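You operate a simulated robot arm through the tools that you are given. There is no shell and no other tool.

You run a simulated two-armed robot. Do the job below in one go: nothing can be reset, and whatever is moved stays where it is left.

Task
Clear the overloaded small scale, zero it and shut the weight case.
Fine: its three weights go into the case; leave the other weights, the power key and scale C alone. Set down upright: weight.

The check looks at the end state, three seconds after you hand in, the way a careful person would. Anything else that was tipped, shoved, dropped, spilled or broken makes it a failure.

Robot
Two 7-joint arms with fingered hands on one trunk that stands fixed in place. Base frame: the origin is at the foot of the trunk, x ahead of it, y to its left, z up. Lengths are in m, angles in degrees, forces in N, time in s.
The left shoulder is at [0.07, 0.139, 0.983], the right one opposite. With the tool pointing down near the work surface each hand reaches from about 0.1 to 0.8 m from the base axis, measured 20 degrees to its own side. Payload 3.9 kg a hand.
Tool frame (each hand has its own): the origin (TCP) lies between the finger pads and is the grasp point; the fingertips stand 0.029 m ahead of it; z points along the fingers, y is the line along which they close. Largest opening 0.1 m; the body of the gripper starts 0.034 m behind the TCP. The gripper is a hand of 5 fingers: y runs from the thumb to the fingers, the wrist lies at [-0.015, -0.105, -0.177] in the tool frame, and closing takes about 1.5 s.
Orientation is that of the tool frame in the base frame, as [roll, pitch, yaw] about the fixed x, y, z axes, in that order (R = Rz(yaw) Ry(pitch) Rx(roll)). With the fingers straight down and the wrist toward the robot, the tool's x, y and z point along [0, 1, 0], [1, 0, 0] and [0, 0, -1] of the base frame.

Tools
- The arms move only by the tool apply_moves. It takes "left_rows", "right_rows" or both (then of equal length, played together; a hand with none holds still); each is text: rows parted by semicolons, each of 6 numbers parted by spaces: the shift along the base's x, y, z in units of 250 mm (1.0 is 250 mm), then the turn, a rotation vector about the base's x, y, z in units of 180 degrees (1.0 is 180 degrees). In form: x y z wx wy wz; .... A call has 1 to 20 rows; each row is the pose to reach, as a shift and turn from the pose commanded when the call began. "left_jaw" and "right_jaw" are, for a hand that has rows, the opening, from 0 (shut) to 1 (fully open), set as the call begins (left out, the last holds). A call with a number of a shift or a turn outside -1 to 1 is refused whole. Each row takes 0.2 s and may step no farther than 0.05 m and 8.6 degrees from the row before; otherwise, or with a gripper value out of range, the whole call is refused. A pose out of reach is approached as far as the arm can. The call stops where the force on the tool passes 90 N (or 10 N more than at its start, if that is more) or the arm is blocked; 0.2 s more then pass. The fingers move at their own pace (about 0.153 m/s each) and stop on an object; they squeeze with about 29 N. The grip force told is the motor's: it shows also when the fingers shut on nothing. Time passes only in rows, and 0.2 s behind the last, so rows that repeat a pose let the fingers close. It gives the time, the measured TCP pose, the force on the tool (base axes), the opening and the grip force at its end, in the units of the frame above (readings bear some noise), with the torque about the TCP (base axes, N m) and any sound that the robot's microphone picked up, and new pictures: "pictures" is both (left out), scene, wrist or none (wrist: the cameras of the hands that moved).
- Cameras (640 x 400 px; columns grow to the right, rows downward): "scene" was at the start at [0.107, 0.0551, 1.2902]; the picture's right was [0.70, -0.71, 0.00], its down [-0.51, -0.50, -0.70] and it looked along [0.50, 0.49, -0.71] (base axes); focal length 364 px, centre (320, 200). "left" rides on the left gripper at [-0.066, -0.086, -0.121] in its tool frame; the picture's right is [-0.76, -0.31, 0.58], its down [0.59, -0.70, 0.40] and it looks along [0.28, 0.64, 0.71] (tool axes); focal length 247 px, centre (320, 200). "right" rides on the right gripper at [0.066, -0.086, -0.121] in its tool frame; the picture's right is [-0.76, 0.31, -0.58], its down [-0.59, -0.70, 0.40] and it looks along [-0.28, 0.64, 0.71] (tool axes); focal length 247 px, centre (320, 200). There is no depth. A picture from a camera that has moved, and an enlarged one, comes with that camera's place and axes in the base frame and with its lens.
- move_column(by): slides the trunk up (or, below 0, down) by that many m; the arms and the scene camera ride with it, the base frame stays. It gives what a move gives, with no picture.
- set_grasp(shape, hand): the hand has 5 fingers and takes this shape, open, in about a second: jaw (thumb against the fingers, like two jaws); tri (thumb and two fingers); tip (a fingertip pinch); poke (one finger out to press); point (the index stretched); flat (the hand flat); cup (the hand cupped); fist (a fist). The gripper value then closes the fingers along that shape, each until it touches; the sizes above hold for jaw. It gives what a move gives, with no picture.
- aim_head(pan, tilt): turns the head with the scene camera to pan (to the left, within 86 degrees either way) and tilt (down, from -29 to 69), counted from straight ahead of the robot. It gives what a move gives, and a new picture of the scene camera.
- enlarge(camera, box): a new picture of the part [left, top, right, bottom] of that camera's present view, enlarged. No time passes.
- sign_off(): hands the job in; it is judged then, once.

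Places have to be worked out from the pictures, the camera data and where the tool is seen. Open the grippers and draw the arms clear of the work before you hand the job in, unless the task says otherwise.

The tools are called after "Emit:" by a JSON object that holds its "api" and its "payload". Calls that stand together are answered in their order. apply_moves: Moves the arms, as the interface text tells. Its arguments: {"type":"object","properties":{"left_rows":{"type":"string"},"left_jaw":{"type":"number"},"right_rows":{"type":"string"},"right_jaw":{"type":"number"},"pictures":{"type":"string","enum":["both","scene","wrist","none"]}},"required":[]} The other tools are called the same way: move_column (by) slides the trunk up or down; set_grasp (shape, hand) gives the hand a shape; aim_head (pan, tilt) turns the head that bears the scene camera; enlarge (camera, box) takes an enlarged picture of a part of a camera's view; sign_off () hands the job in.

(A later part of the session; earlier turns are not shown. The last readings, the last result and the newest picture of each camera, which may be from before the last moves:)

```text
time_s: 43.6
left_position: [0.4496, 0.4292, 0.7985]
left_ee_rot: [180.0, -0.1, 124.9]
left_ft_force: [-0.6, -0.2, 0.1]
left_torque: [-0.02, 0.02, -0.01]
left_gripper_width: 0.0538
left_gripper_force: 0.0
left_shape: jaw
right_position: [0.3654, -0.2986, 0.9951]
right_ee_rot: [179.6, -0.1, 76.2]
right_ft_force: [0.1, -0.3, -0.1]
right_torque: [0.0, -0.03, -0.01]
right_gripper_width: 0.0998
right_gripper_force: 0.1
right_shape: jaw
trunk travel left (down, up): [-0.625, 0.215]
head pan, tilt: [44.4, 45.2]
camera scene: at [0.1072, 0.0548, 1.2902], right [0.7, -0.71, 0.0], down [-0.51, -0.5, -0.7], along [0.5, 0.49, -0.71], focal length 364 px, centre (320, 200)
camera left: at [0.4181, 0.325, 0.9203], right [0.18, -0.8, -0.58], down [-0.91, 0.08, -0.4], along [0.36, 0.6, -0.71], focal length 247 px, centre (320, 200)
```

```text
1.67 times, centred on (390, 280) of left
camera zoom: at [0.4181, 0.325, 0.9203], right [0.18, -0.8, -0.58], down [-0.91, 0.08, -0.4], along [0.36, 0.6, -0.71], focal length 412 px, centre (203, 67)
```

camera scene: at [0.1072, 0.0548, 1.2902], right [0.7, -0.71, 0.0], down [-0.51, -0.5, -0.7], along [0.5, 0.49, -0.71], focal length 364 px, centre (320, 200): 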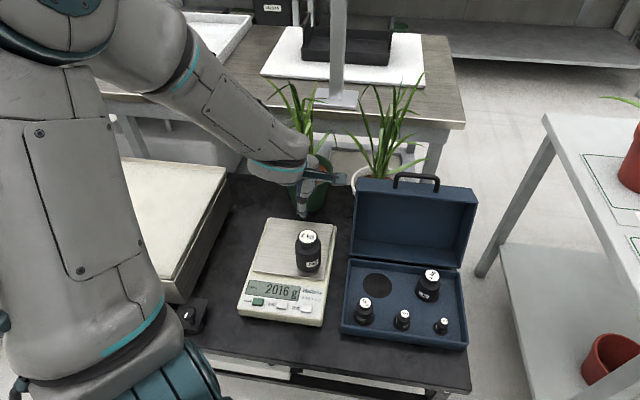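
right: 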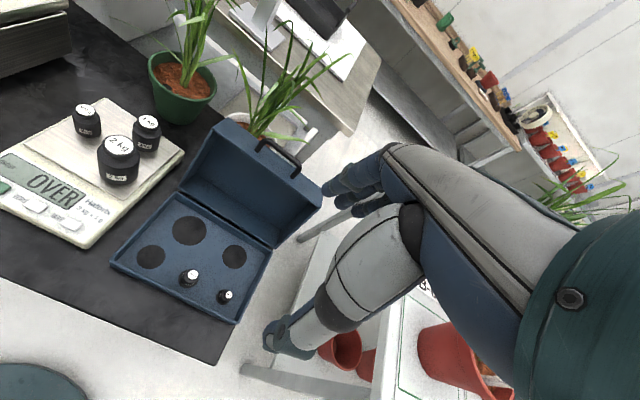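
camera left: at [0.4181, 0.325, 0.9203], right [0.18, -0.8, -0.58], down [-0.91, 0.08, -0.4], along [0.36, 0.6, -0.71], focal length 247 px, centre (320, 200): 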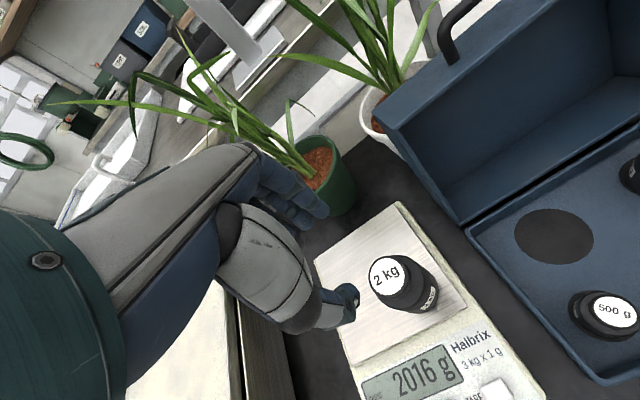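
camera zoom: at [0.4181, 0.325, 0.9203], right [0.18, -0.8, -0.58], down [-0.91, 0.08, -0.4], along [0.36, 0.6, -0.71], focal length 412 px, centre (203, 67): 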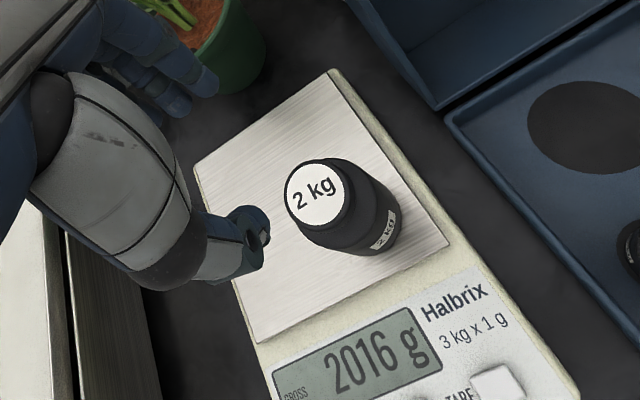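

The 500 g and 1 kg weights stand centred in their discs, and the 2 kg is confirmed at (0.450, 0.426). I open wide and descend to TCP z ≈ 0.652 around it.

Emit:
{"api": "apply_moves", "payload": {"left_rows": "0.002 -0.007 0 0 0 0; 0.002 -0.007 -0.02 0 0 0; 0.002 -0.007 -0.14 0 0 0; 0.002 -0.007 -0.27 0 0 0; 0.002 -0.007 -0.38 0 0 0; 0.002 -0.007 -0.47 0 0 0; 0.002 -0.007 -0.54 0 0 0; 0.002 -0.007 -0.586 0 0 0; 0.002 -0.007 -0.586 0 0 0", "left_jaw": 0.97, "pictures": "both"}}

Emit:
{"api": "enlarge", "payload": {"camera": "left", "box": [200, 100, 520, 400]}}

```text
time_s: 45.6
left_position: [0.4504, 0.4246, 0.6506]
left_ee_rot: [-180.0, -0.1, 124.9]
left_ft_force: [0.8, 0.1, -0.2]
left_torque: [0.06, -0.02, 0.01]
left_gripper_width: 0.0968
left_gripper_force: 0.1
left_shape: jaw
right_position: [0.3667, -0.2992, 0.9953]
right_ee_rot: [179.6, 0.0, 76.3]
right_ft_force: [0.5, -0.2, 0.0]
right_torque: [-0.02, 0.04, 0.0]
right_gripper_width: 0.0997
right_gripper_force: 0.0
right_shape: jaw
trunk travel left (down, up): [-0.625, 0.215]
head pan, tilt: [44.4, 45.2]
camera scene: at [0.1069, 0.0549, 1.2902], right [0.7, -0.71, 0.0], down [-0.51, -0.5, -0.7], along [0.5, 0.49, -0.71], focal length 364 px, centre (320, 200)
camera left: at [0.4174, 0.322, 0.7727], right [0.18, -0.8, -0.58], down [-0.91, 0.08, -0.4], along [0.36, 0.6, -0.71], focal length 247 px, centre (320, 200)
```

scene: 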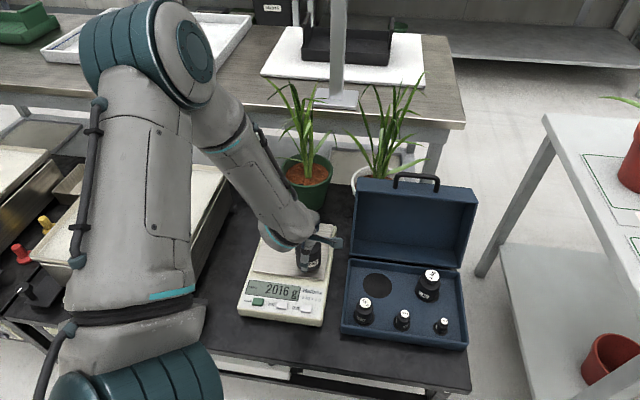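
left: 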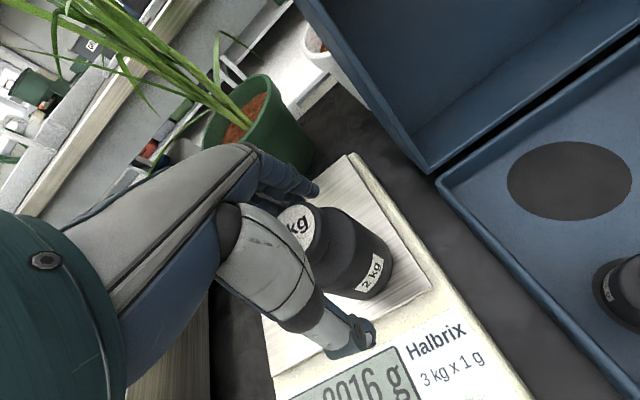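

```text
1.33 times, centred on (360, 250) of left
camera zoom: at [0.4174, 0.322, 0.7727], right [0.18, -0.8, -0.58], down [-0.91, 0.08, -0.4], along [0.36, 0.6, -0.71], focal length 329 px, centre (267, 133)
```

zoom: 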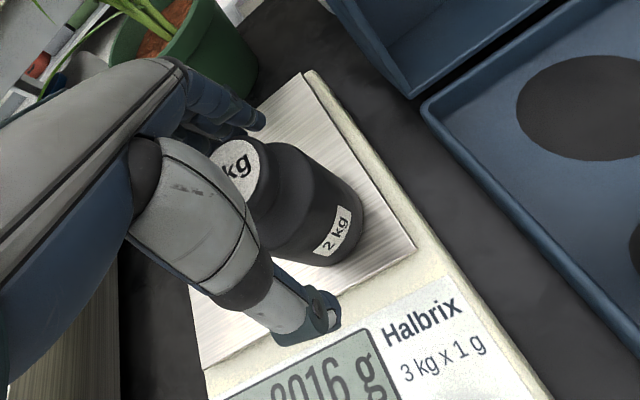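

The 2 kg weight is between thumb and fingers, with the palm clear above. I close the hand.

Emit:
{"api": "apply_moves", "payload": {"left_rows": "0 0.003 0 0 0 0; 0 0.003 0 0 0 0; 0 0.003 0 0 0 0; 0 0.003 0 0 0 0; 0 0.003 0 0 0 0; 0 0.003 0 0 0 0; 0 0.003 0 0 0 0; 0 0.003 0 0 0 0; 0 0.003 0 0 0 0", "left_jaw": 0.3, "pictures": "wrist"}}

Emit:
{"api": "enlarge", "payload": {"camera": "left", "box": [200, 100, 520, 400]}}

```text
time_s: 47.6
left_position: [0.4502, 0.4261, 0.6498]
left_ee_rot: [-179.9, -0.1, 125.0]
left_ft_force: [-1.1, -3.8, -0.1]
left_torque: [-0.03, -0.03, -0.01]
left_gripper_width: 0.0553
left_gripper_force: 29.1
left_shape: jaw
right_position: [0.3659, -0.2991, 0.9959]
right_ee_rot: [179.5, -0.1, 76.1]
right_ft_force: [-0.7, 1.0, 1.1]
right_torque: [-0.01, -0.04, -0.02]
right_gripper_width: 0.0999
right_gripper_force: 0.0
right_shape: jaw
trunk travel left (down, up): [-0.625, 0.215]
head pan, tilt: [44.4, 45.2]
camera left: at [0.4175, 0.3227, 0.7731], right [0.18, -0.8, -0.58], down [-0.91, 0.08, -0.4], along [0.36, 0.6, -0.71], focal length 247 px, centre (320, 200)
```

left: 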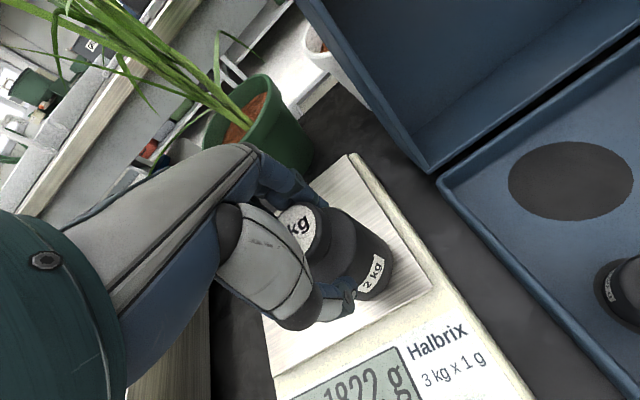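

```text
1.33 times, centred on (360, 250) of left
camera zoom: at [0.4175, 0.3227, 0.7731], right [0.18, -0.8, -0.58], down [-0.91, 0.08, -0.4], along [0.36, 0.6, -0.71], focal length 329 px, centre (267, 133)
```

zoom: 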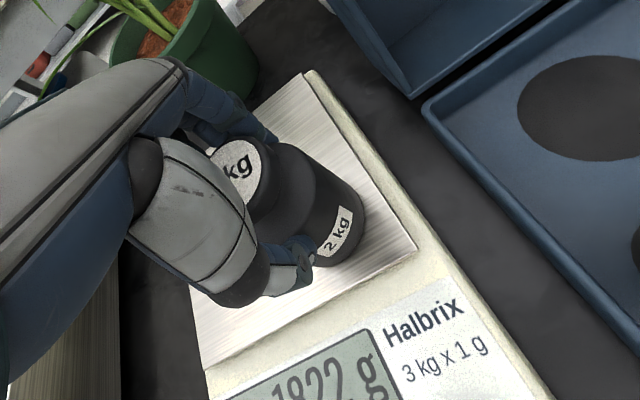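

Grip force is 29 N and the scale reading already shifts. I lift very slowly by 15 mm to check for slip under the 2 kg load.

Emit:
{"api": "apply_moves", "payload": {"left_rows": "0 0 0.008 0 0 0; 0 0 0.016 0 0 0; 0 0 0.026 0 0 0; 0 0 0.038 0 0 0; 0 0 0.05 0 0 0; 0 0 0.06 0 0 0; 0 0 0.06 0 0 0", "pictures": "wrist"}}

Emit:
{"api": "enlarge", "payload": {"camera": "left", "box": [200, 100, 520, 400]}}

```text
time_s: 49.2
left_position: [0.4513, 0.4258, 0.6641]
left_ee_rot: [-179.9, 0.0, 125.0]
left_ft_force: [0.5, -0.2, -19.2]
left_torque: [-0.07, 0.0, 0.01]
left_gripper_width: 0.0548
left_gripper_force: 28.8
left_shape: jaw
right_position: [0.3674, -0.296, 0.9944]
right_ee_rot: [179.6, 0.0, 76.2]
right_ft_force: [0.6, -0.1, 0.8]
right_torque: [-0.05, -0.01, -0.01]
right_gripper_width: 0.1001
right_gripper_force: 0.0
right_shape: jaw
trunk travel left (down, up): [-0.625, 0.215]
head pan, tilt: [44.4, 45.2]
camera left: at [0.4197, 0.323, 0.7874], right [0.18, -0.8, -0.58], down [-0.91, 0.08, -0.4], along [0.36, 0.6, -0.71], focal length 247 px, centre (320, 200)
```

left: 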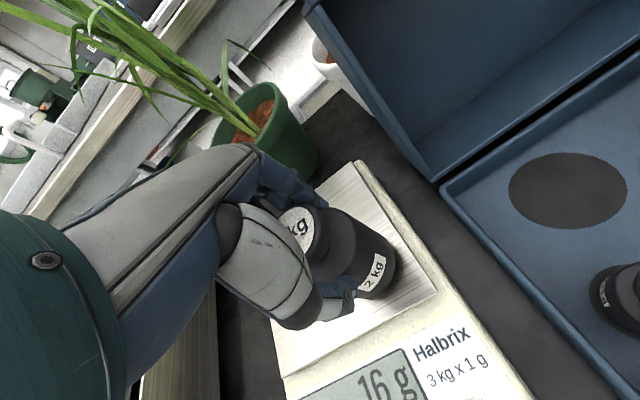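

```text
1.33 times, centred on (360, 250) of left
camera zoom: at [0.4197, 0.323, 0.7874], right [0.18, -0.8, -0.58], down [-0.91, 0.08, -0.4], along [0.36, 0.6, -0.71], focal length 329 px, centre (267, 133)
```

zoom: 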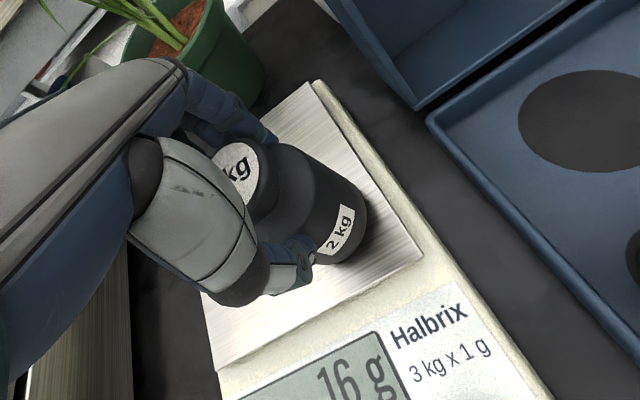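

The 2 kg is off the scale (−19 N) with no visible slip, and the display shows the 16 g offset. I lift 7 cm, swing around the front of the lid edge, and stop above the large disc.

Emit:
{"api": "apply_moves", "payload": {"left_rows": "0 0 0.08 0 0 0; 0 0 0.18 0 0 0; 0 0 0.28 0 0 0; -0.028 -0.128 0.28 0 0 0; -0.056 -0.256 0.28 0 0 0; -0.084 -0.384 0.28 0 0 0; -0.023 -0.504 0.28 0 0 0; 0.037 -0.624 0.28 0 0 0; 0.098 -0.744 0.28 0 0 0; 0.18 -0.69 0.28 0 0 0; 0.26 -0.63 0.28 0 0 0; 0.333 -0.569 0.28 0 0 0; 0.333 -0.569 0.28 0 0 0", "pictures": "both"}}

Emit:
{"api": "enlarge", "payload": {"camera": "left", "box": [200, 100, 520, 400]}}

Emit:
{"api": "enlarge", "payload": {"camera": "scene", "box": [320, 180, 490, 360]}}

```text
time_s: 52.0
left_position: [0.5343, 0.2842, 0.7326]
left_ee_rot: [-179.9, -0.1, 125.0]
left_ft_force: [0.8, 0.2, -18.6]
left_torque: [-0.08, 0.07, -0.03]
left_gripper_width: 0.0543
left_gripper_force: 28.8
left_shape: jaw
right_position: [0.3672, -0.298, 0.9965]
right_ee_rot: [179.5, 0.1, 76.1]
right_ft_force: [0.2, -0.8, 0.8]
right_torque: [0.02, -0.05, -0.03]
right_gripper_width: 0.0997
right_gripper_force: 0.2
right_shape: jaw
trunk travel left (down, up): [-0.625, 0.215]
head pan, tilt: [44.4, 45.2]
camera scene: at [0.109, 0.0558, 1.2899], right [0.7, -0.71, 0.0], down [-0.51, -0.5, -0.7], along [0.5, 0.49, -0.71], focal length 364 px, centre (320, 200)
camera left: at [0.5025, 0.1805, 0.8559], right [0.18, -0.8, -0.58], down [-0.92, 0.08, -0.4], along [0.36, 0.6, -0.71], focal length 247 px, centre (320, 200)
```

scene: 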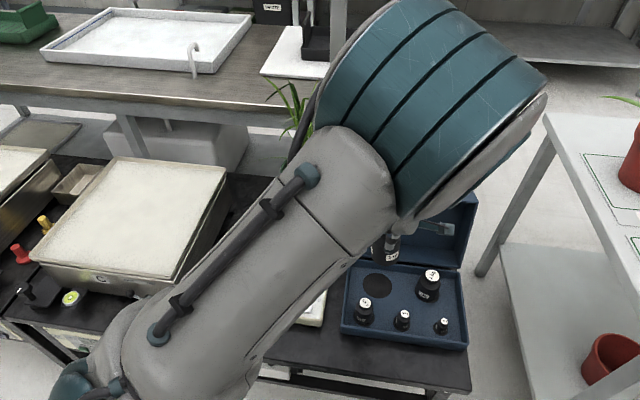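
left: 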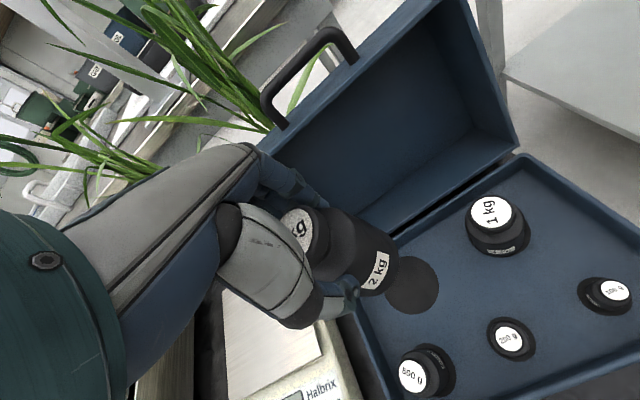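

```text
1.33 times, centred on (360, 250) of left
camera zoom: at [0.5025, 0.1805, 0.8559], right [0.18, -0.8, -0.58], down [-0.92, 0.08, -0.4], along [0.36, 0.6, -0.71], focal length 329 px, centre (267, 133)
```

zoom: 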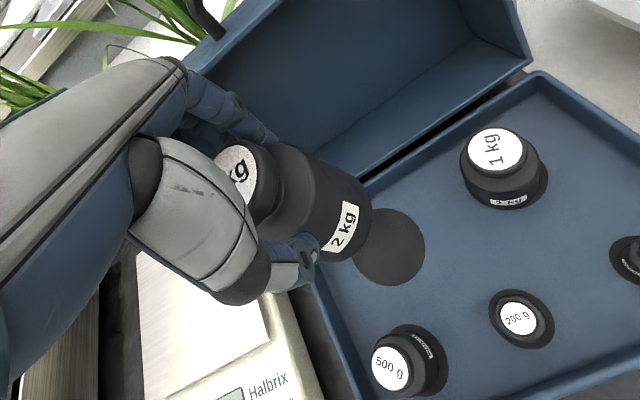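

```text
2.22 times, centred on (405, 270) of scene
camera zoom: at [0.109, 0.0558, 1.2899], right [0.7, -0.71, 0.0], down [-0.51, -0.5, -0.7], along [0.5, 0.49, -0.71], focal length 809 px, centre (131, 44)
```

zoom: 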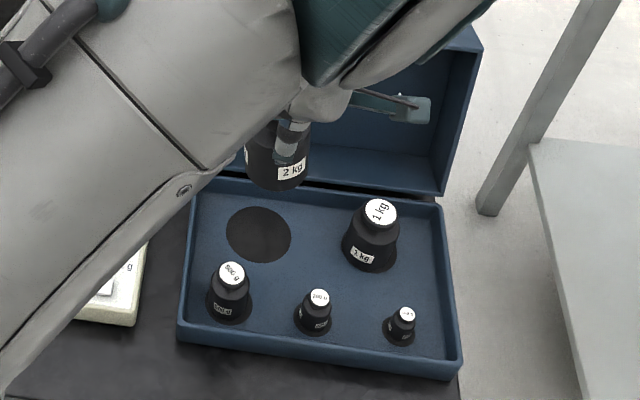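

The weight is above the large disc (disc seen exactly where predicted). I descend to about 7 mm above the expected contact height.

Emit:
{"api": "apply_moves", "payload": {"left_rows": "0 0 -0.06 0 0 0; 0 0 -0.14 0 0 0; 0 0 -0.22 0 0 0; 0 0 -0.3 0 0 0; 0 0 -0.37 0 0 0; 0 0 -0.42 0 0 0; 0 0 -0.46 0 0 0; 0 0 -0.46 0 0 0", "pictures": "wrist"}}

Emit:
{"api": "enlarge", "payload": {"camera": "left", "box": [240, 140, 460, 340]}}

Emit:
{"api": "enlarge", "payload": {"camera": "scene", "box": [320, 180, 490, 360]}}

```text
time_s: 53.9
left_position: [0.5339, 0.2841, 0.619]
left_ee_rot: [-180.0, -0.1, 125.1]
left_ft_force: [0.5, 0.0, -19.1]
left_torque: [-0.08, 0.08, 0.0]
left_gripper_width: 0.0542
left_gripper_force: 28.9
left_shape: jaw
right_position: [0.3672, -0.2978, 0.9954]
right_ee_rot: [179.7, 0.1, 76.1]
right_ft_force: [0.1, 0.3, 0.1]
right_torque: [-0.01, -0.01, -0.02]
right_gripper_width: 0.0998
right_gripper_force: 0.0
right_shape: jaw
trunk travel left (down, up): [-0.625, 0.215]
head pan, tilt: [44.4, 45.2]
camera left: at [0.5019, 0.1813, 0.7424], right [0.18, -0.8, -0.58], down [-0.91, 0.08, -0.4], along [0.36, 0.6, -0.71], focal length 247 px, centre (320, 200)
```

left: 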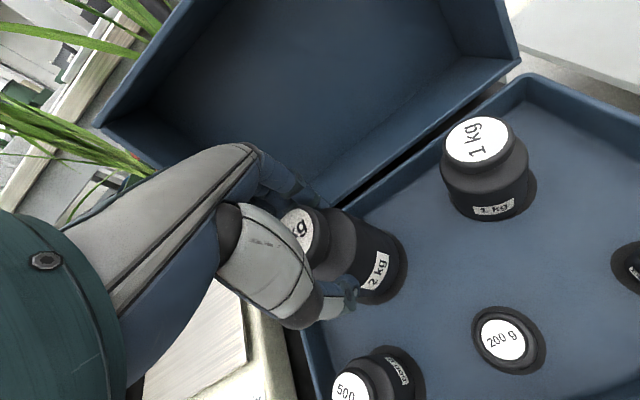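

```text
2.00 times, centred on (350, 240) of left
camera zoom: at [0.5019, 0.1813, 0.7424], right [0.18, -0.8, -0.58], down [-0.91, 0.08, -0.4], along [0.36, 0.6, -0.71], focal length 494 px, centre (260, 120)
```

zoom: 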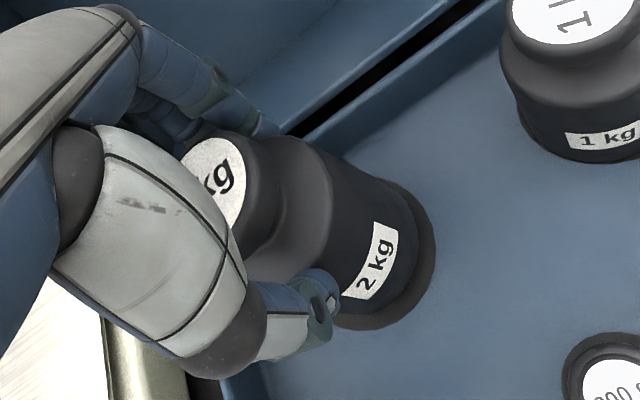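

```text
2.22 times, centred on (405, 270) of scene
camera zoom: at [0.1094, 0.0563, 1.2899], right [0.7, -0.71, 0.0], down [-0.51, -0.5, -0.7], along [0.5, 0.49, -0.71], focal length 809 px, centre (131, 44)
```

zoom: 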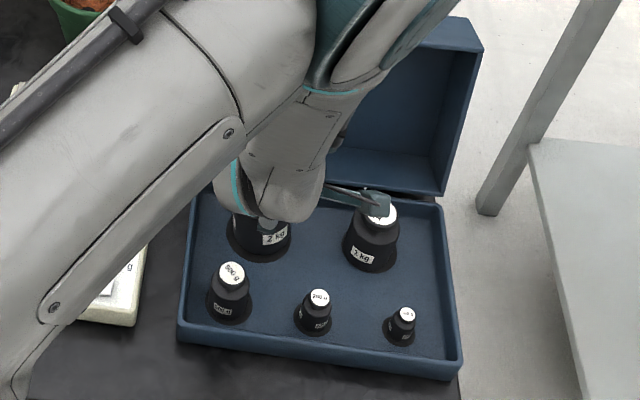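

Alignment is good (relative error about 1 mm). I creep down toward contact.

Emit:
{"api": "apply_moves", "payload": {"left_rows": "0 0 -0.008 0 0 0; 0 0 -0.016 0 0 0; 0 0 -0.024 0 0 0; 0 0 -0.03 0 0 0; 0 0 -0.03 0 0 0", "pictures": "none"}}

```text
time_s: 55.0
left_position: [0.5354, 0.2839, 0.6125]
left_ee_rot: [179.9, 0.0, 125.0]
left_ft_force: [2.6, -1.6, -7.8]
left_torque: [0.03, 0.01, -0.04]
left_gripper_width: 0.0546
left_gripper_force: 29.0
left_shape: jaw
right_position: [0.3663, -0.2987, 0.9952]
right_ee_rot: [179.6, 0.0, 76.0]
right_ft_force: [0.2, -0.9, -0.2]
right_torque: [-0.02, 0.01, 0.0]
right_gripper_width: 0.0999
right_gripper_force: 0.0
right_shape: jaw
trunk travel left (down, up): [-0.625, 0.215]
head pan, tilt: [44.4, 45.2]
```

Contact has begun (load down to -8 N). I go down 2 mm more so that the foam carries the weight.

Emit:
{"api": "apply_moves", "payload": {"left_rows": "0 0 -0.004 0 0 0; 0 0 -0.008 0 0 0; 0 0 -0.008 0 0 0", "pictures": "wrist"}}

Emit:
{"api": "enlarge", "payload": {"camera": "left", "box": [240, 140, 460, 340]}}

```text
time_s: 55.9
left_position: [0.535, 0.2842, 0.6105]
left_ee_rot: [179.9, -0.1, 125.0]
left_ft_force: [2.8, -3.0, -3.7]
left_torque: [0.11, -0.05, -0.04]
left_gripper_width: 0.0545
left_gripper_force: 29.2
left_shape: jaw
right_position: [0.3669, -0.2989, 0.9962]
right_ee_rot: [179.6, 0.0, 76.0]
right_ft_force: [0.6, 0.0, 0.5]
right_torque: [0.01, -0.01, 0.0]
right_gripper_width: 0.0997
right_gripper_force: 0.1
right_shape: jaw
trunk travel left (down, up): [-0.625, 0.215]
head pan, tilt: [44.4, 45.2]
camera left: at [0.5013, 0.1806, 0.7338], right [0.18, -0.8, -0.58], down [-0.91, 0.08, -0.4], along [0.36, 0.6, -0.71], focal length 247 px, centre (320, 200)
```

left: 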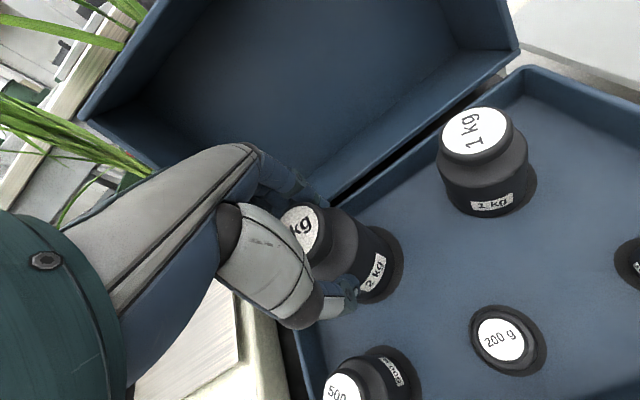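

```text
2.00 times, centred on (350, 240) of left
camera zoom: at [0.5013, 0.1806, 0.7338], right [0.18, -0.8, -0.58], down [-0.91, 0.08, -0.4], along [0.36, 0.6, -0.71], focal length 494 px, centre (260, 120)
```

zoom: 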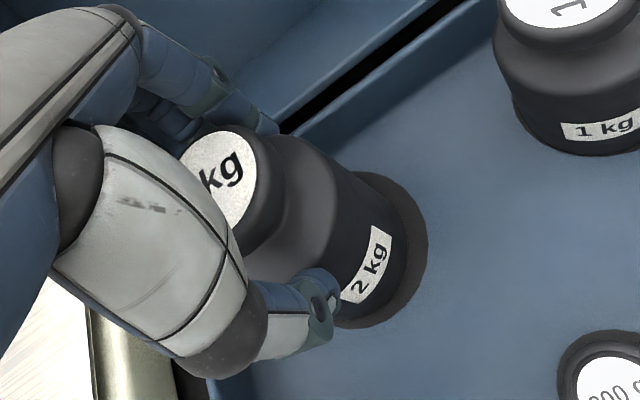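

The foam carries most of the load now. Before releasing I check how centred and upright the 2 kg base is in its disc.

Emit:
{"api": "enlarge", "payload": {"camera": "left", "box": [330, 200, 430, 320]}}

Emit:
{"api": "enlarge", "payload": {"camera": "scene", "box": [350, 240, 450, 340]}}

```text
3.33 times, centred on (380, 260) of left
camera zoom: at [0.5013, 0.1806, 0.7338], right [0.18, -0.8, -0.58], down [-0.91, 0.08, -0.4], along [0.36, 0.6, -0.71], focal length 823 px, centre (120, 0)
```

zoom: 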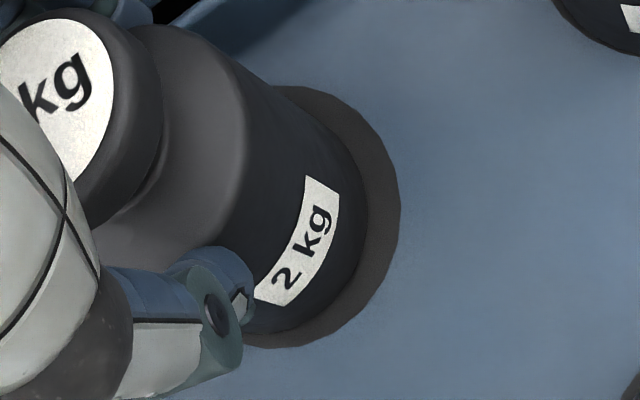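

```text
4.00 times, centred on (400, 290) of scene
camera zoom: at [0.1078, 0.055, 1.2901], right [0.7, -0.71, 0.0], down [-0.51, -0.5, -0.7], along [0.5, 0.49, -0.71], focal length 1456 px, centre (0, -160)
```

zoom: 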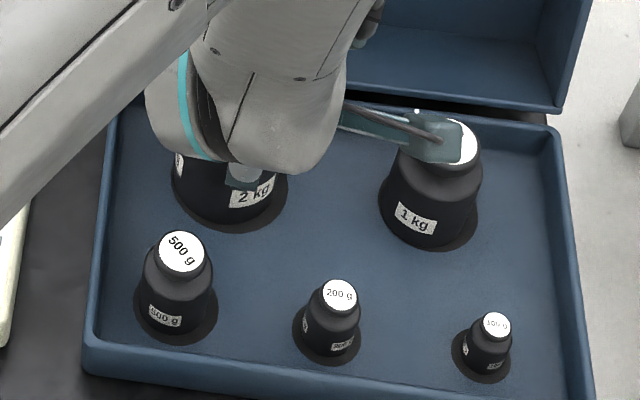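

A ring of the disc is visible all around the 2 kg base, so it stands inside its disc. I open the fingers moderately to release it.

Emit:
{"api": "apply_moves", "payload": {"left_rows": "0 0 0 0 0 0; 0 0 0 0 0 0; 0 0 0 0 0 0; 0 0 0 0 0 0; 0 0 0 0 0 0", "left_jaw": 0.76, "pictures": "wrist"}}

Emit:
{"api": "enlarge", "payload": {"camera": "left", "box": [240, 140, 460, 340]}}

Emit:
{"api": "enlarge", "payload": {"camera": "scene", "box": [350, 240, 450, 340]}}

```text
time_s: 57.0
left_position: [0.5337, 0.2834, 0.6111]
left_ee_rot: [-179.9, -0.1, 125.0]
left_ft_force: [1.2, -0.2, -0.3]
left_torque: [-0.02, 0.0, 0.04]
left_gripper_width: 0.0755
left_gripper_force: 0.2
left_shape: jaw
right_position: [0.3655, -0.2982, 0.9956]
right_ee_rot: [179.6, 0.0, 76.1]
right_ft_force: [-0.1, 0.5, -0.1]
right_torque: [-0.02, -0.02, -0.01]
right_gripper_width: 0.0995
right_gripper_force: 0.0
right_shape: jaw
trunk travel left (down, up): [-0.625, 0.215]
head pan, tilt: [44.4, 45.2]
camera left: at [0.5006, 0.1807, 0.7339], right [0.18, -0.8, -0.58], down [-0.91, 0.08, -0.4], along [0.36, 0.6, -0.71], focal length 247 px, centre (320, 200)
```

left: 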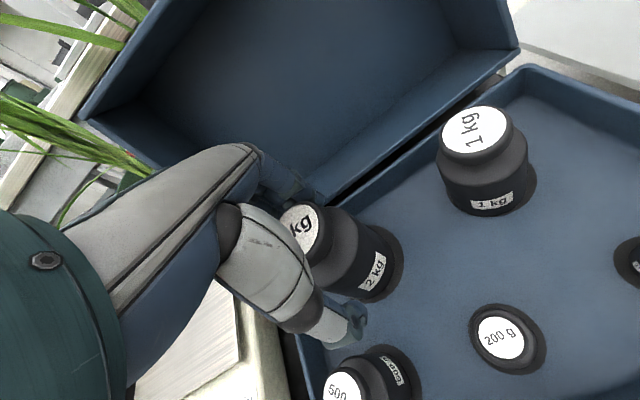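

```text
2.00 times, centred on (350, 240) of left
camera zoom: at [0.5006, 0.1807, 0.7339], right [0.18, -0.8, -0.58], down [-0.91, 0.08, -0.4], along [0.36, 0.6, -0.71], focal length 494 px, centre (260, 120)
```

zoom: 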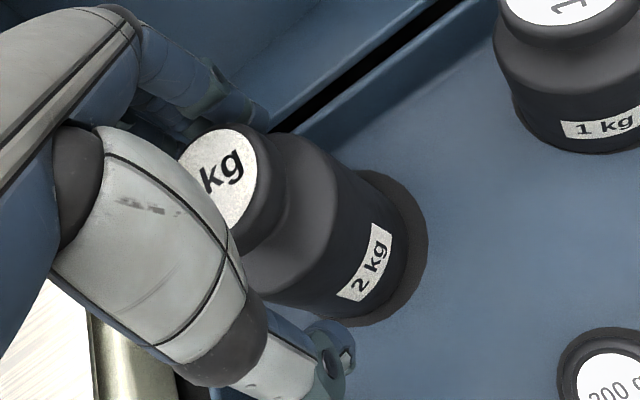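

```text
4.00 times, centred on (400, 290) of scene
camera zoom: at [0.107, 0.0551, 1.2902], right [0.7, -0.71, 0.0], down [-0.51, -0.5, -0.7], along [0.5, 0.49, -0.71], focal length 1456 px, centre (0, -160)
```

zoom: 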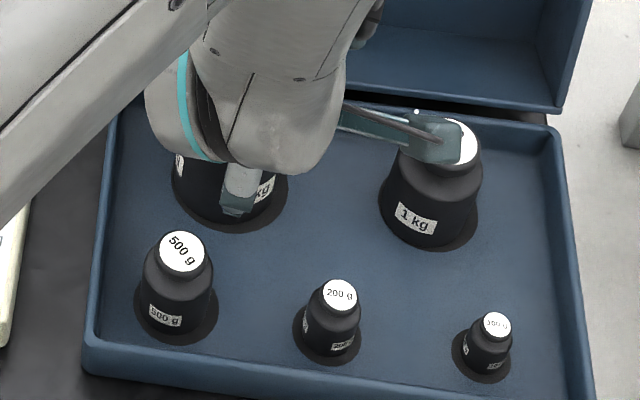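

The 2 kg stands free and upright. I lift the hand straight up and away to check all weights.

Emit:
{"api": "apply_moves", "payload": {"left_rows": "0 0 0.04 0 0 0; 0 0 0.1 0 0 0; 0 0 0.2 0 0 0; 0 0 0.36 0 0 0; 0 0 0.54 0 0 0; 0 0 0.72 0 0 0; -0.15 0.08 0.8 0 0 0; -0.3 0.16 0.8 0 0 0; -0.45 0.24 0.8 0 0 0; -0.6 0.3 0.8 0 0 0; -0.6 0.3 0.8 0 0 0", "left_jaw": 0.76, "pictures": "both"}}

Emit:
{"api": "enlarge", "payload": {"camera": "left", "box": [400, 150, 640, 400]}}

Emit:
{"api": "enlarge", "payload": {"camera": "scene", "box": [230, 200, 490, 360]}}

```text
time_s: 59.5
left_position: [0.3956, 0.3654, 0.8114]
left_ee_rot: [180.0, -0.1, 125.1]
left_ft_force: [-0.6, 0.1, -1.6]
left_torque: [0.03, -0.02, 0.04]
left_gripper_width: 0.0759
left_gripper_force: 0.2
left_shape: jaw
left hand out of reach, approached as far as the arm can: row 10, 11
right_position: [0.3661, -0.2993, 0.9963]
right_ee_rot: [179.6, 0.0, 76.1]
right_ft_force: [0.6, -0.4, -0.5]
right_torque: [-0.02, 0.01, 0.01]
right_gripper_width: 0.0999
right_gripper_force: 0.2
right_shape: jaw
trunk travel left (down, up): [-0.625, 0.215]
head pan, tilt: [44.4, 45.2]
camera scene: at [0.1069, 0.0552, 1.2902], right [0.7, -0.71, 0.0], down [-0.51, -0.5, -0.7], along [0.5, 0.49, -0.71], focal length 364 px, centre (320, 200)
camera left: at [0.362, 0.2626, 0.9351], right [0.18, -0.8, -0.58], down [-0.91, 0.08, -0.4], along [0.36, 0.6, -0.71], focal length 247 px, centre (320, 200)
```

scene: 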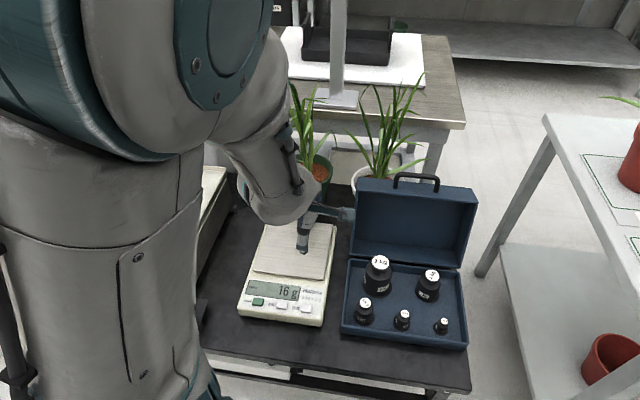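
left: 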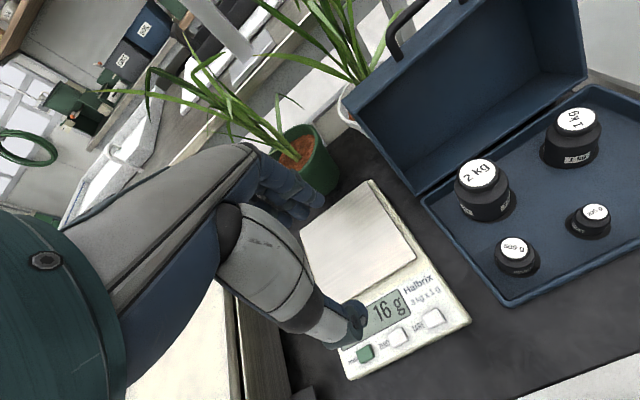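

```text
1.60 times, centred on (520, 275) of left
camera zoom: at [0.362, 0.2626, 0.9351], right [0.18, -0.8, -0.58], down [-0.91, 0.08, -0.4], along [0.36, 0.6, -0.71], focal length 395 px, centre (0, 80)
```

zoom: 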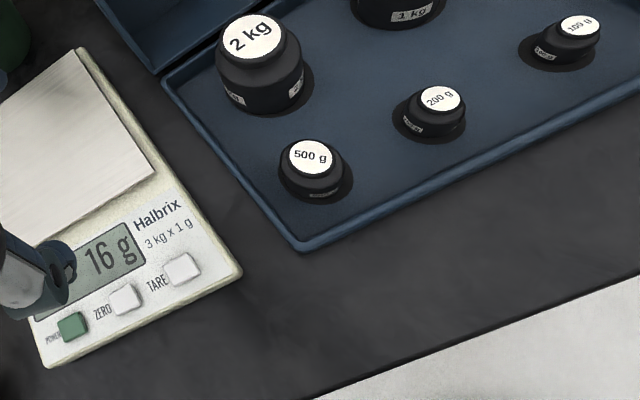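

```text
2.46 times, centred on (360, 280) of scene
camera zoom: at [0.1069, 0.0552, 1.2902], right [0.7, -0.71, 0.0], down [-0.51, -0.5, -0.7], along [0.5, 0.49, -0.71], focal length 896 px, centre (222, 3)
```

zoom: 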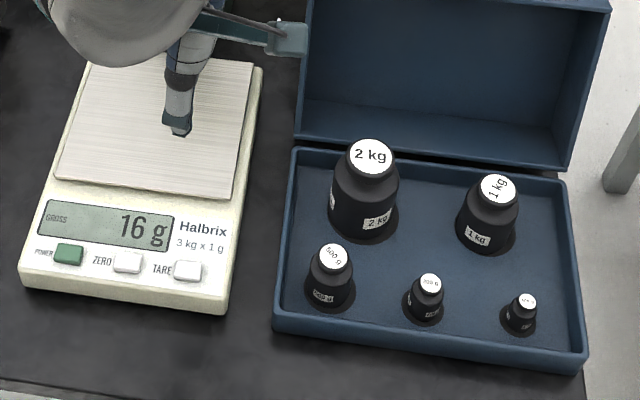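

All five weights stand upright in their discs, and the scale shows 16 g, to be zeroed. I shape the left hand for poking, high above the scale, to see where its finger tip goes.

Emit:
{"api": "set_grasp", "payload": {"shape": "poke", "hand": "left"}}

Emit:
{"api": "enlarge", "payload": {"camera": "left", "box": [160, 100, 480, 400]}}

Emit:
{"api": "enlarge", "payload": {"camera": "scene", "box": [200, 150, 400, 340]}}

```text
time_s: 60.4
left_position: [0.3939, 0.3658, 0.8122]
left_ee_rot: [-179.9, -0.1, 125.1]
left_ft_force: [0.7, 0.2, 0.1]
left_torque: [0.03, 0.01, -0.01]
left_gripper_width: 0.0002
left_gripper_force: 0.1
left_shape: poke
right_position: [0.3649, -0.299, 0.9957]
right_ee_rot: [179.6, 0.0, 76.2]
right_ft_force: [0.2, -1.1, 0.5]
right_torque: [0.0, 0.01, 0.03]
right_gripper_width: 0.0995
right_gripper_force: 0.0
right_shape: jaw
trunk travel left (down, up): [-0.625, 0.215]
head pan, tilt: [44.4, 45.2]
```

```text
1.33 times, centred on (320, 250) of left
camera zoom: at [0.3623, 0.2625, 0.935], right [0.18, -0.8, -0.58], down [-0.91, 0.08, -0.4], along [0.36, 0.6, -0.71], focal length 329 px, centre (320, 133)
```

zoom: 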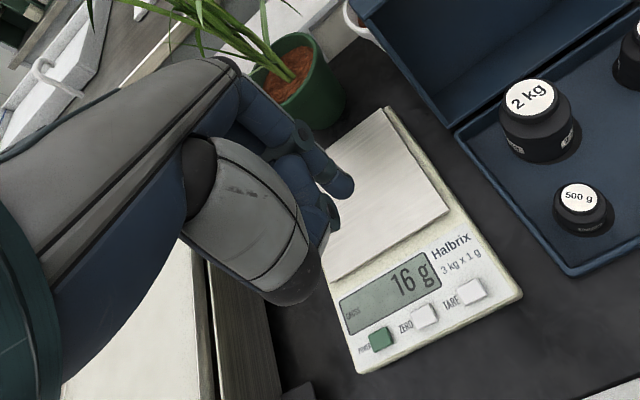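

```text
2.11 times, centred on (300, 245) of scene
camera zoom: at [0.107, 0.0551, 1.2902], right [0.7, -0.71, 0.0], down [-0.51, -0.5, -0.7], along [0.5, 0.49, -0.71], focal length 767 px, centre (362, 105)
```

zoom: 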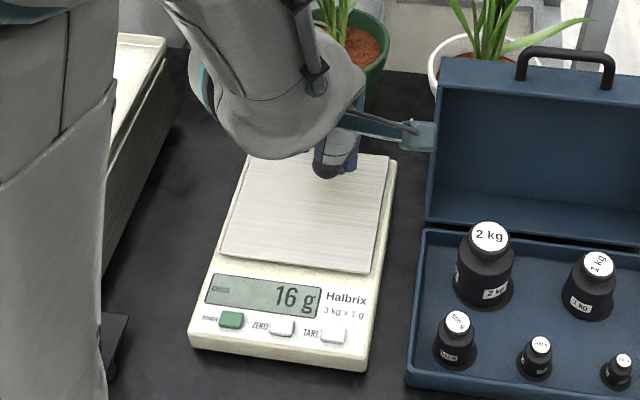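

The index is stretched out in the poke shape. I zoom further to localise its tip in both views.

Emit:
{"api": "enlarge", "payload": {"camera": "scene", "box": [260, 190, 340, 250]}}

Emit:
{"api": "enlarge", "payload": {"camera": "left", "box": [260, 180, 380, 280]}}

```text
6.67 times, centred on (300, 220) of scene
camera zoom: at [0.107, 0.0551, 1.2902], right [0.7, -0.71, 0.0], down [-0.51, -0.5, -0.7], along [0.5, 0.49, -0.71], focal length 2427 px, centre (453, 67)
```

zoom: 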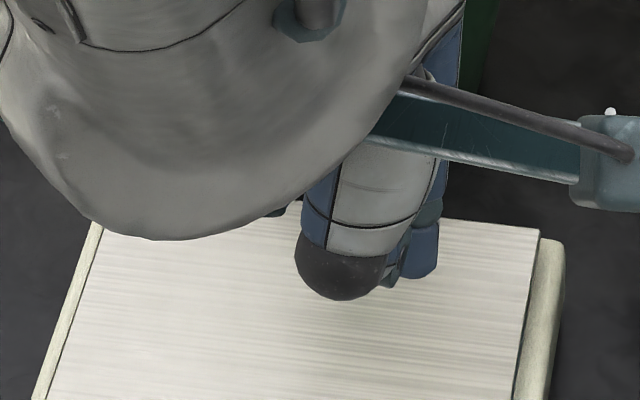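

```text
4.00 times, centred on (320, 230) of left
camera zoom: at [0.3623, 0.2625, 0.935], right [0.18, -0.8, -0.58], down [-0.91, 0.08, -0.4], along [0.36, 0.6, -0.71], focal length 988 px, centre (320, 80)
```

zoom: 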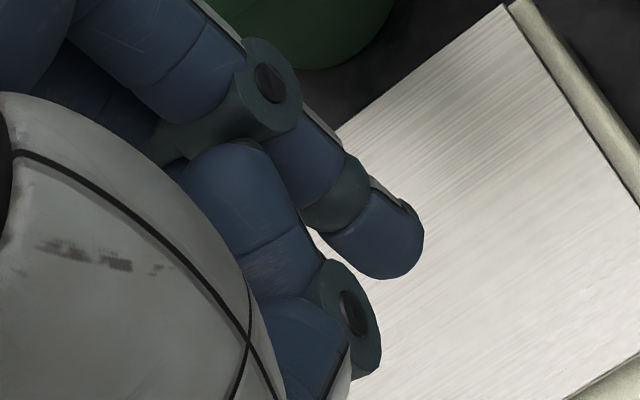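

Triangulated, the index tip sits about 12 mm below the TCP and 16 mm toward −y; the ZERO key is near (0.331, 0.389, 0.575). I lower the hand and move it low over to just above the key.

Emit:
{"api": "apply_moves", "payload": {"left_rows": "0 0 -0.15 0 0 0; 0 0 -0.3 0 0 0; 0 0 -0.45 0 0 0; -0.04 0.03 -0.55 0 0 0; -0.12 0.08 -0.6 0 0 0; -0.2 0.12 -0.65 0 0 0; -0.256 0.156 -0.7 0 0 0; -0.256 0.156 -0.74 0 0 0; -0.256 0.156 -0.74 0 0 0", "pictures": "both"}}

Emit:
{"api": "enlarge", "payload": {"camera": "left", "box": [240, 180, 480, 380]}}

Emit:
{"api": "enlarge", "payload": {"camera": "scene", "box": [220, 230, 360, 340]}}

```text
time_s: 62.4
left_position: [0.3313, 0.4032, 0.6264]
left_ee_rot: [179.9, 0.0, 125.0]
left_ft_force: [0.1, 0.5, -0.3]
left_torque: [0.01, -0.01, 0.0]
left_gripper_width: 0.0001
left_gripper_force: 0.0
left_shape: poke
right_position: [0.3649, -0.2978, 0.9969]
right_ee_rot: [179.5, -0.1, 76.1]
right_ft_force: [-0.6, 0.0, -0.5]
right_torque: [-0.03, 0.01, 0.0]
right_gripper_width: 0.0998
right_gripper_force: 0.0
right_shape: jaw
trunk travel left (down, up): [-0.625, 0.215]
head pan, tilt: [44.4, 45.2]
camera scene: at [0.1068, 0.0551, 1.2902], right [0.7, -0.71, 0.0], down [-0.51, -0.5, -0.7], along [0.5, 0.49, -0.71], focal length 364 px, centre (320, 200)
camera left: at [0.2991, 0.3009, 0.7496], right [0.18, -0.8, -0.58], down [-0.91, 0.08, -0.4], along [0.36, 0.6, -0.71], focal length 247 px, centre (320, 200)
```

scene: 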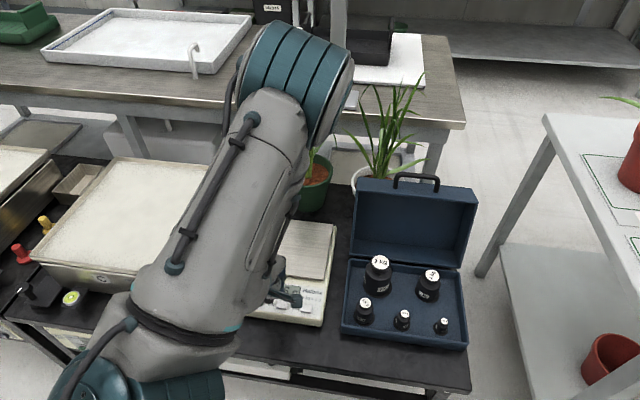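
left: 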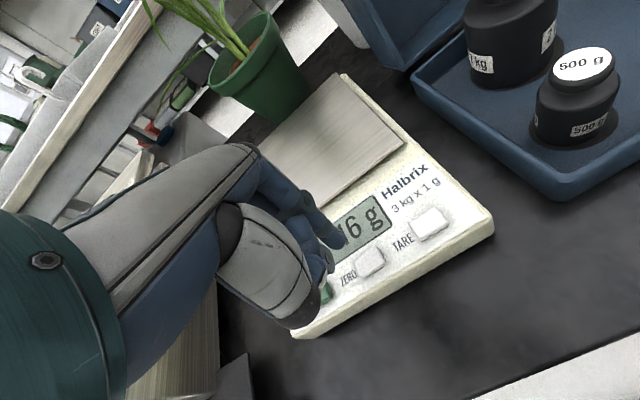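

```text
2.00 times, centred on (360, 280) of left
camera zoom: at [0.2991, 0.3009, 0.7496], right [0.18, -0.8, -0.58], down [-0.91, 0.08, -0.4], along [0.36, 0.6, -0.71], focal length 494 px, centre (240, 40)
```

zoom: 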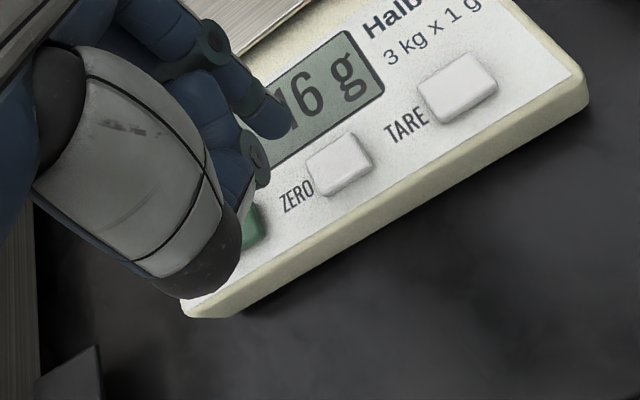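

```text
3.64 times, centred on (290, 285) of scene
camera zoom: at [0.1068, 0.0551, 1.2902], right [0.7, -0.71, 0.0], down [-0.51, -0.5, -0.7], along [0.5, 0.49, -0.71], focal length 1324 px, centre (429, -109)
```

zoom: 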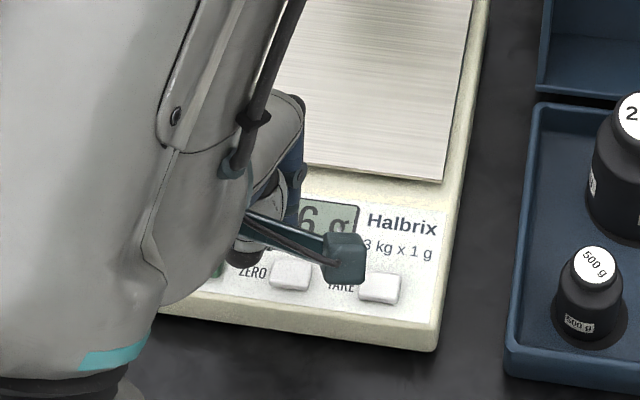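

The tip should be right over the ZERO key. I descend 28 mm and look again before pressing.

Emit:
{"api": "apply_moves", "payload": {"left_rows": "0 0 -0.03 0 0 0; 0 0 -0.06 0 0 0; 0 0 -0.09 0 0 0; 0 0 -0.112 0 0 0; 0 0 -0.112 0 0 0", "pictures": "wrist"}}

Emit:
{"api": "enlarge", "payload": {"camera": "left", "box": [270, 190, 430, 310]}}

Emit:
{"api": "enlarge", "payload": {"camera": "scene", "box": [250, 270, 330, 330]}}

```text
time_s: 63.5
left_position: [0.3319, 0.4045, 0.5991]
left_ee_rot: [180.0, -0.1, 125.0]
left_ft_force: [-0.9, 0.2, 0.5]
left_torque: [0.0, 0.0, 0.01]
left_gripper_width: 0.0
left_gripper_force: 0.0
left_shape: poke
right_position: [0.3665, -0.2981, 0.996]
right_ee_rot: [179.6, 0.1, 76.1]
right_ft_force: [-0.8, 0.4, -0.5]
right_torque: [0.01, 0.02, -0.01]
right_gripper_width: 0.0998
right_gripper_force: 0.0
right_shape: jaw
trunk travel left (down, up): [-0.625, 0.215]
head pan, tilt: [44.4, 45.2]
camera left: at [0.2992, 0.3006, 0.7221], right [0.18, -0.8, -0.58], down [-0.91, 0.08, -0.4], along [0.36, 0.6, -0.71], focal length 247 px, centre (320, 200)
```

left: 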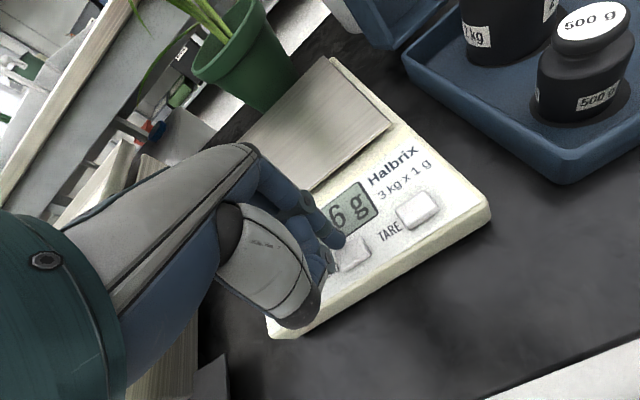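

```text
3.33 times, centred on (350, 250) of left
camera zoom: at [0.2992, 0.3006, 0.7221], right [0.18, -0.8, -0.58], down [-0.91, 0.08, -0.4], along [0.36, 0.6, -0.71], focal length 823 px, centre (220, 33)
```

zoom: 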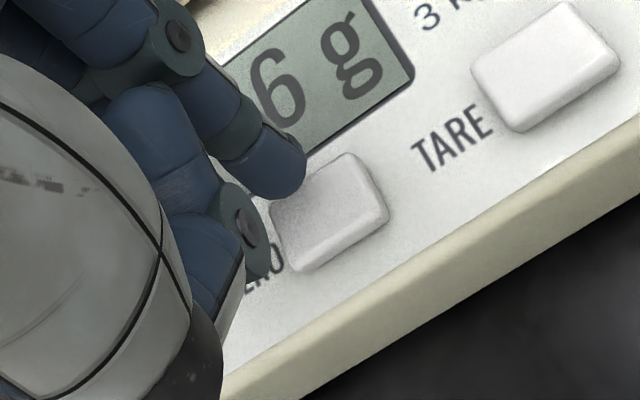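

```text
6.67 times, centred on (290, 300) of scene
camera zoom: at [0.1069, 0.055, 1.2902], right [0.7, -0.71, 0.0], down [-0.51, -0.5, -0.7], along [0.5, 0.49, -0.71], focal length 2427 px, centre (520, -467)
```

zoom: 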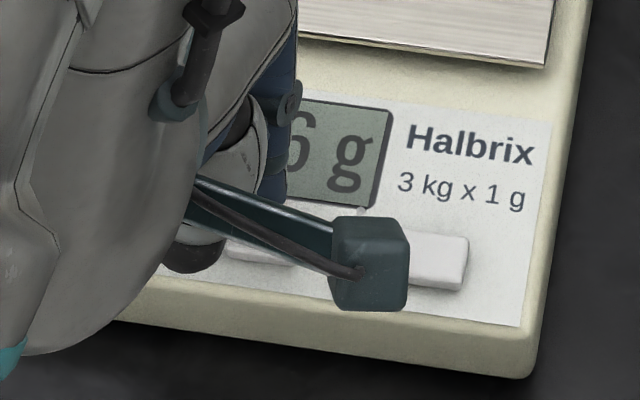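

The tip converges onto the ZERO key centre within ~2 mm. I descend 10 mm more in small steps and read the force.

Emit:
{"api": "apply_moves", "payload": {"left_rows": "0.002 -0.003 -0.012 0 0 0; 0.002 -0.003 -0.024 0 0 0; 0.002 -0.003 -0.034 0 0 0; 0.002 -0.003 -0.04 0 0 0; 0.002 -0.003 -0.04 0 0 0", "pictures": "wrist"}}

Emit:
{"api": "enlarge", "payload": {"camera": "left", "box": [270, 190, 430, 310]}}

```text
time_s: 64.8
left_position: [0.3336, 0.4046, 0.5903]
left_ee_rot: [179.7, 0.0, 125.0]
left_ft_force: [0.5, 0.8, 6.0]
left_torque: [0.06, 0.03, 0.02]
left_gripper_width: 0.0001
left_gripper_force: 0.0
left_shape: poke
right_position: [0.3651, -0.2986, 0.9956]
right_ee_rot: [179.5, 0.0, 76.0]
right_ft_force: [-0.3, -0.2, -0.5]
right_torque: [-0.01, 0.01, -0.02]
right_gripper_width: 0.0997
right_gripper_force: 0.0
right_shape: jaw
trunk travel left (down, up): [-0.625, 0.215]
head pan, tilt: [44.4, 45.2]
heard: click
camera left: at [0.2997, 0.3003, 0.7126], right [0.18, -0.79, -0.58], down [-0.91, 0.08, -0.4], along [0.36, 0.6, -0.71], focal length 247 px, centre (320, 200)
```

left: 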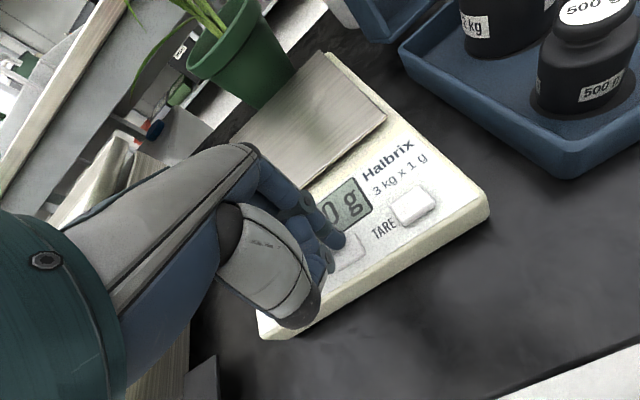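

```text
3.33 times, centred on (350, 250) of left
camera zoom: at [0.2997, 0.3003, 0.7126], right [0.18, -0.79, -0.58], down [-0.91, 0.08, -0.4], along [0.36, 0.6, -0.71], focal length 823 px, centre (220, 33)
```

zoom: 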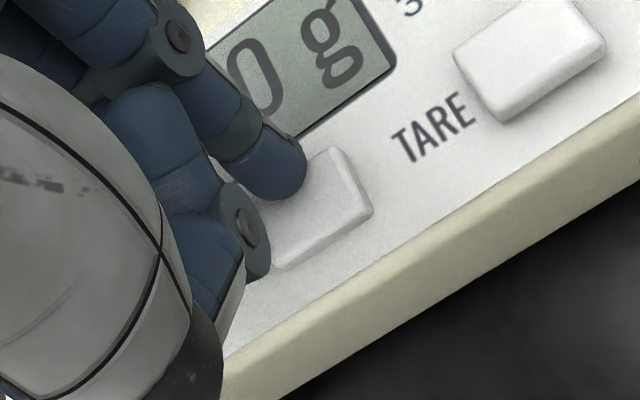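

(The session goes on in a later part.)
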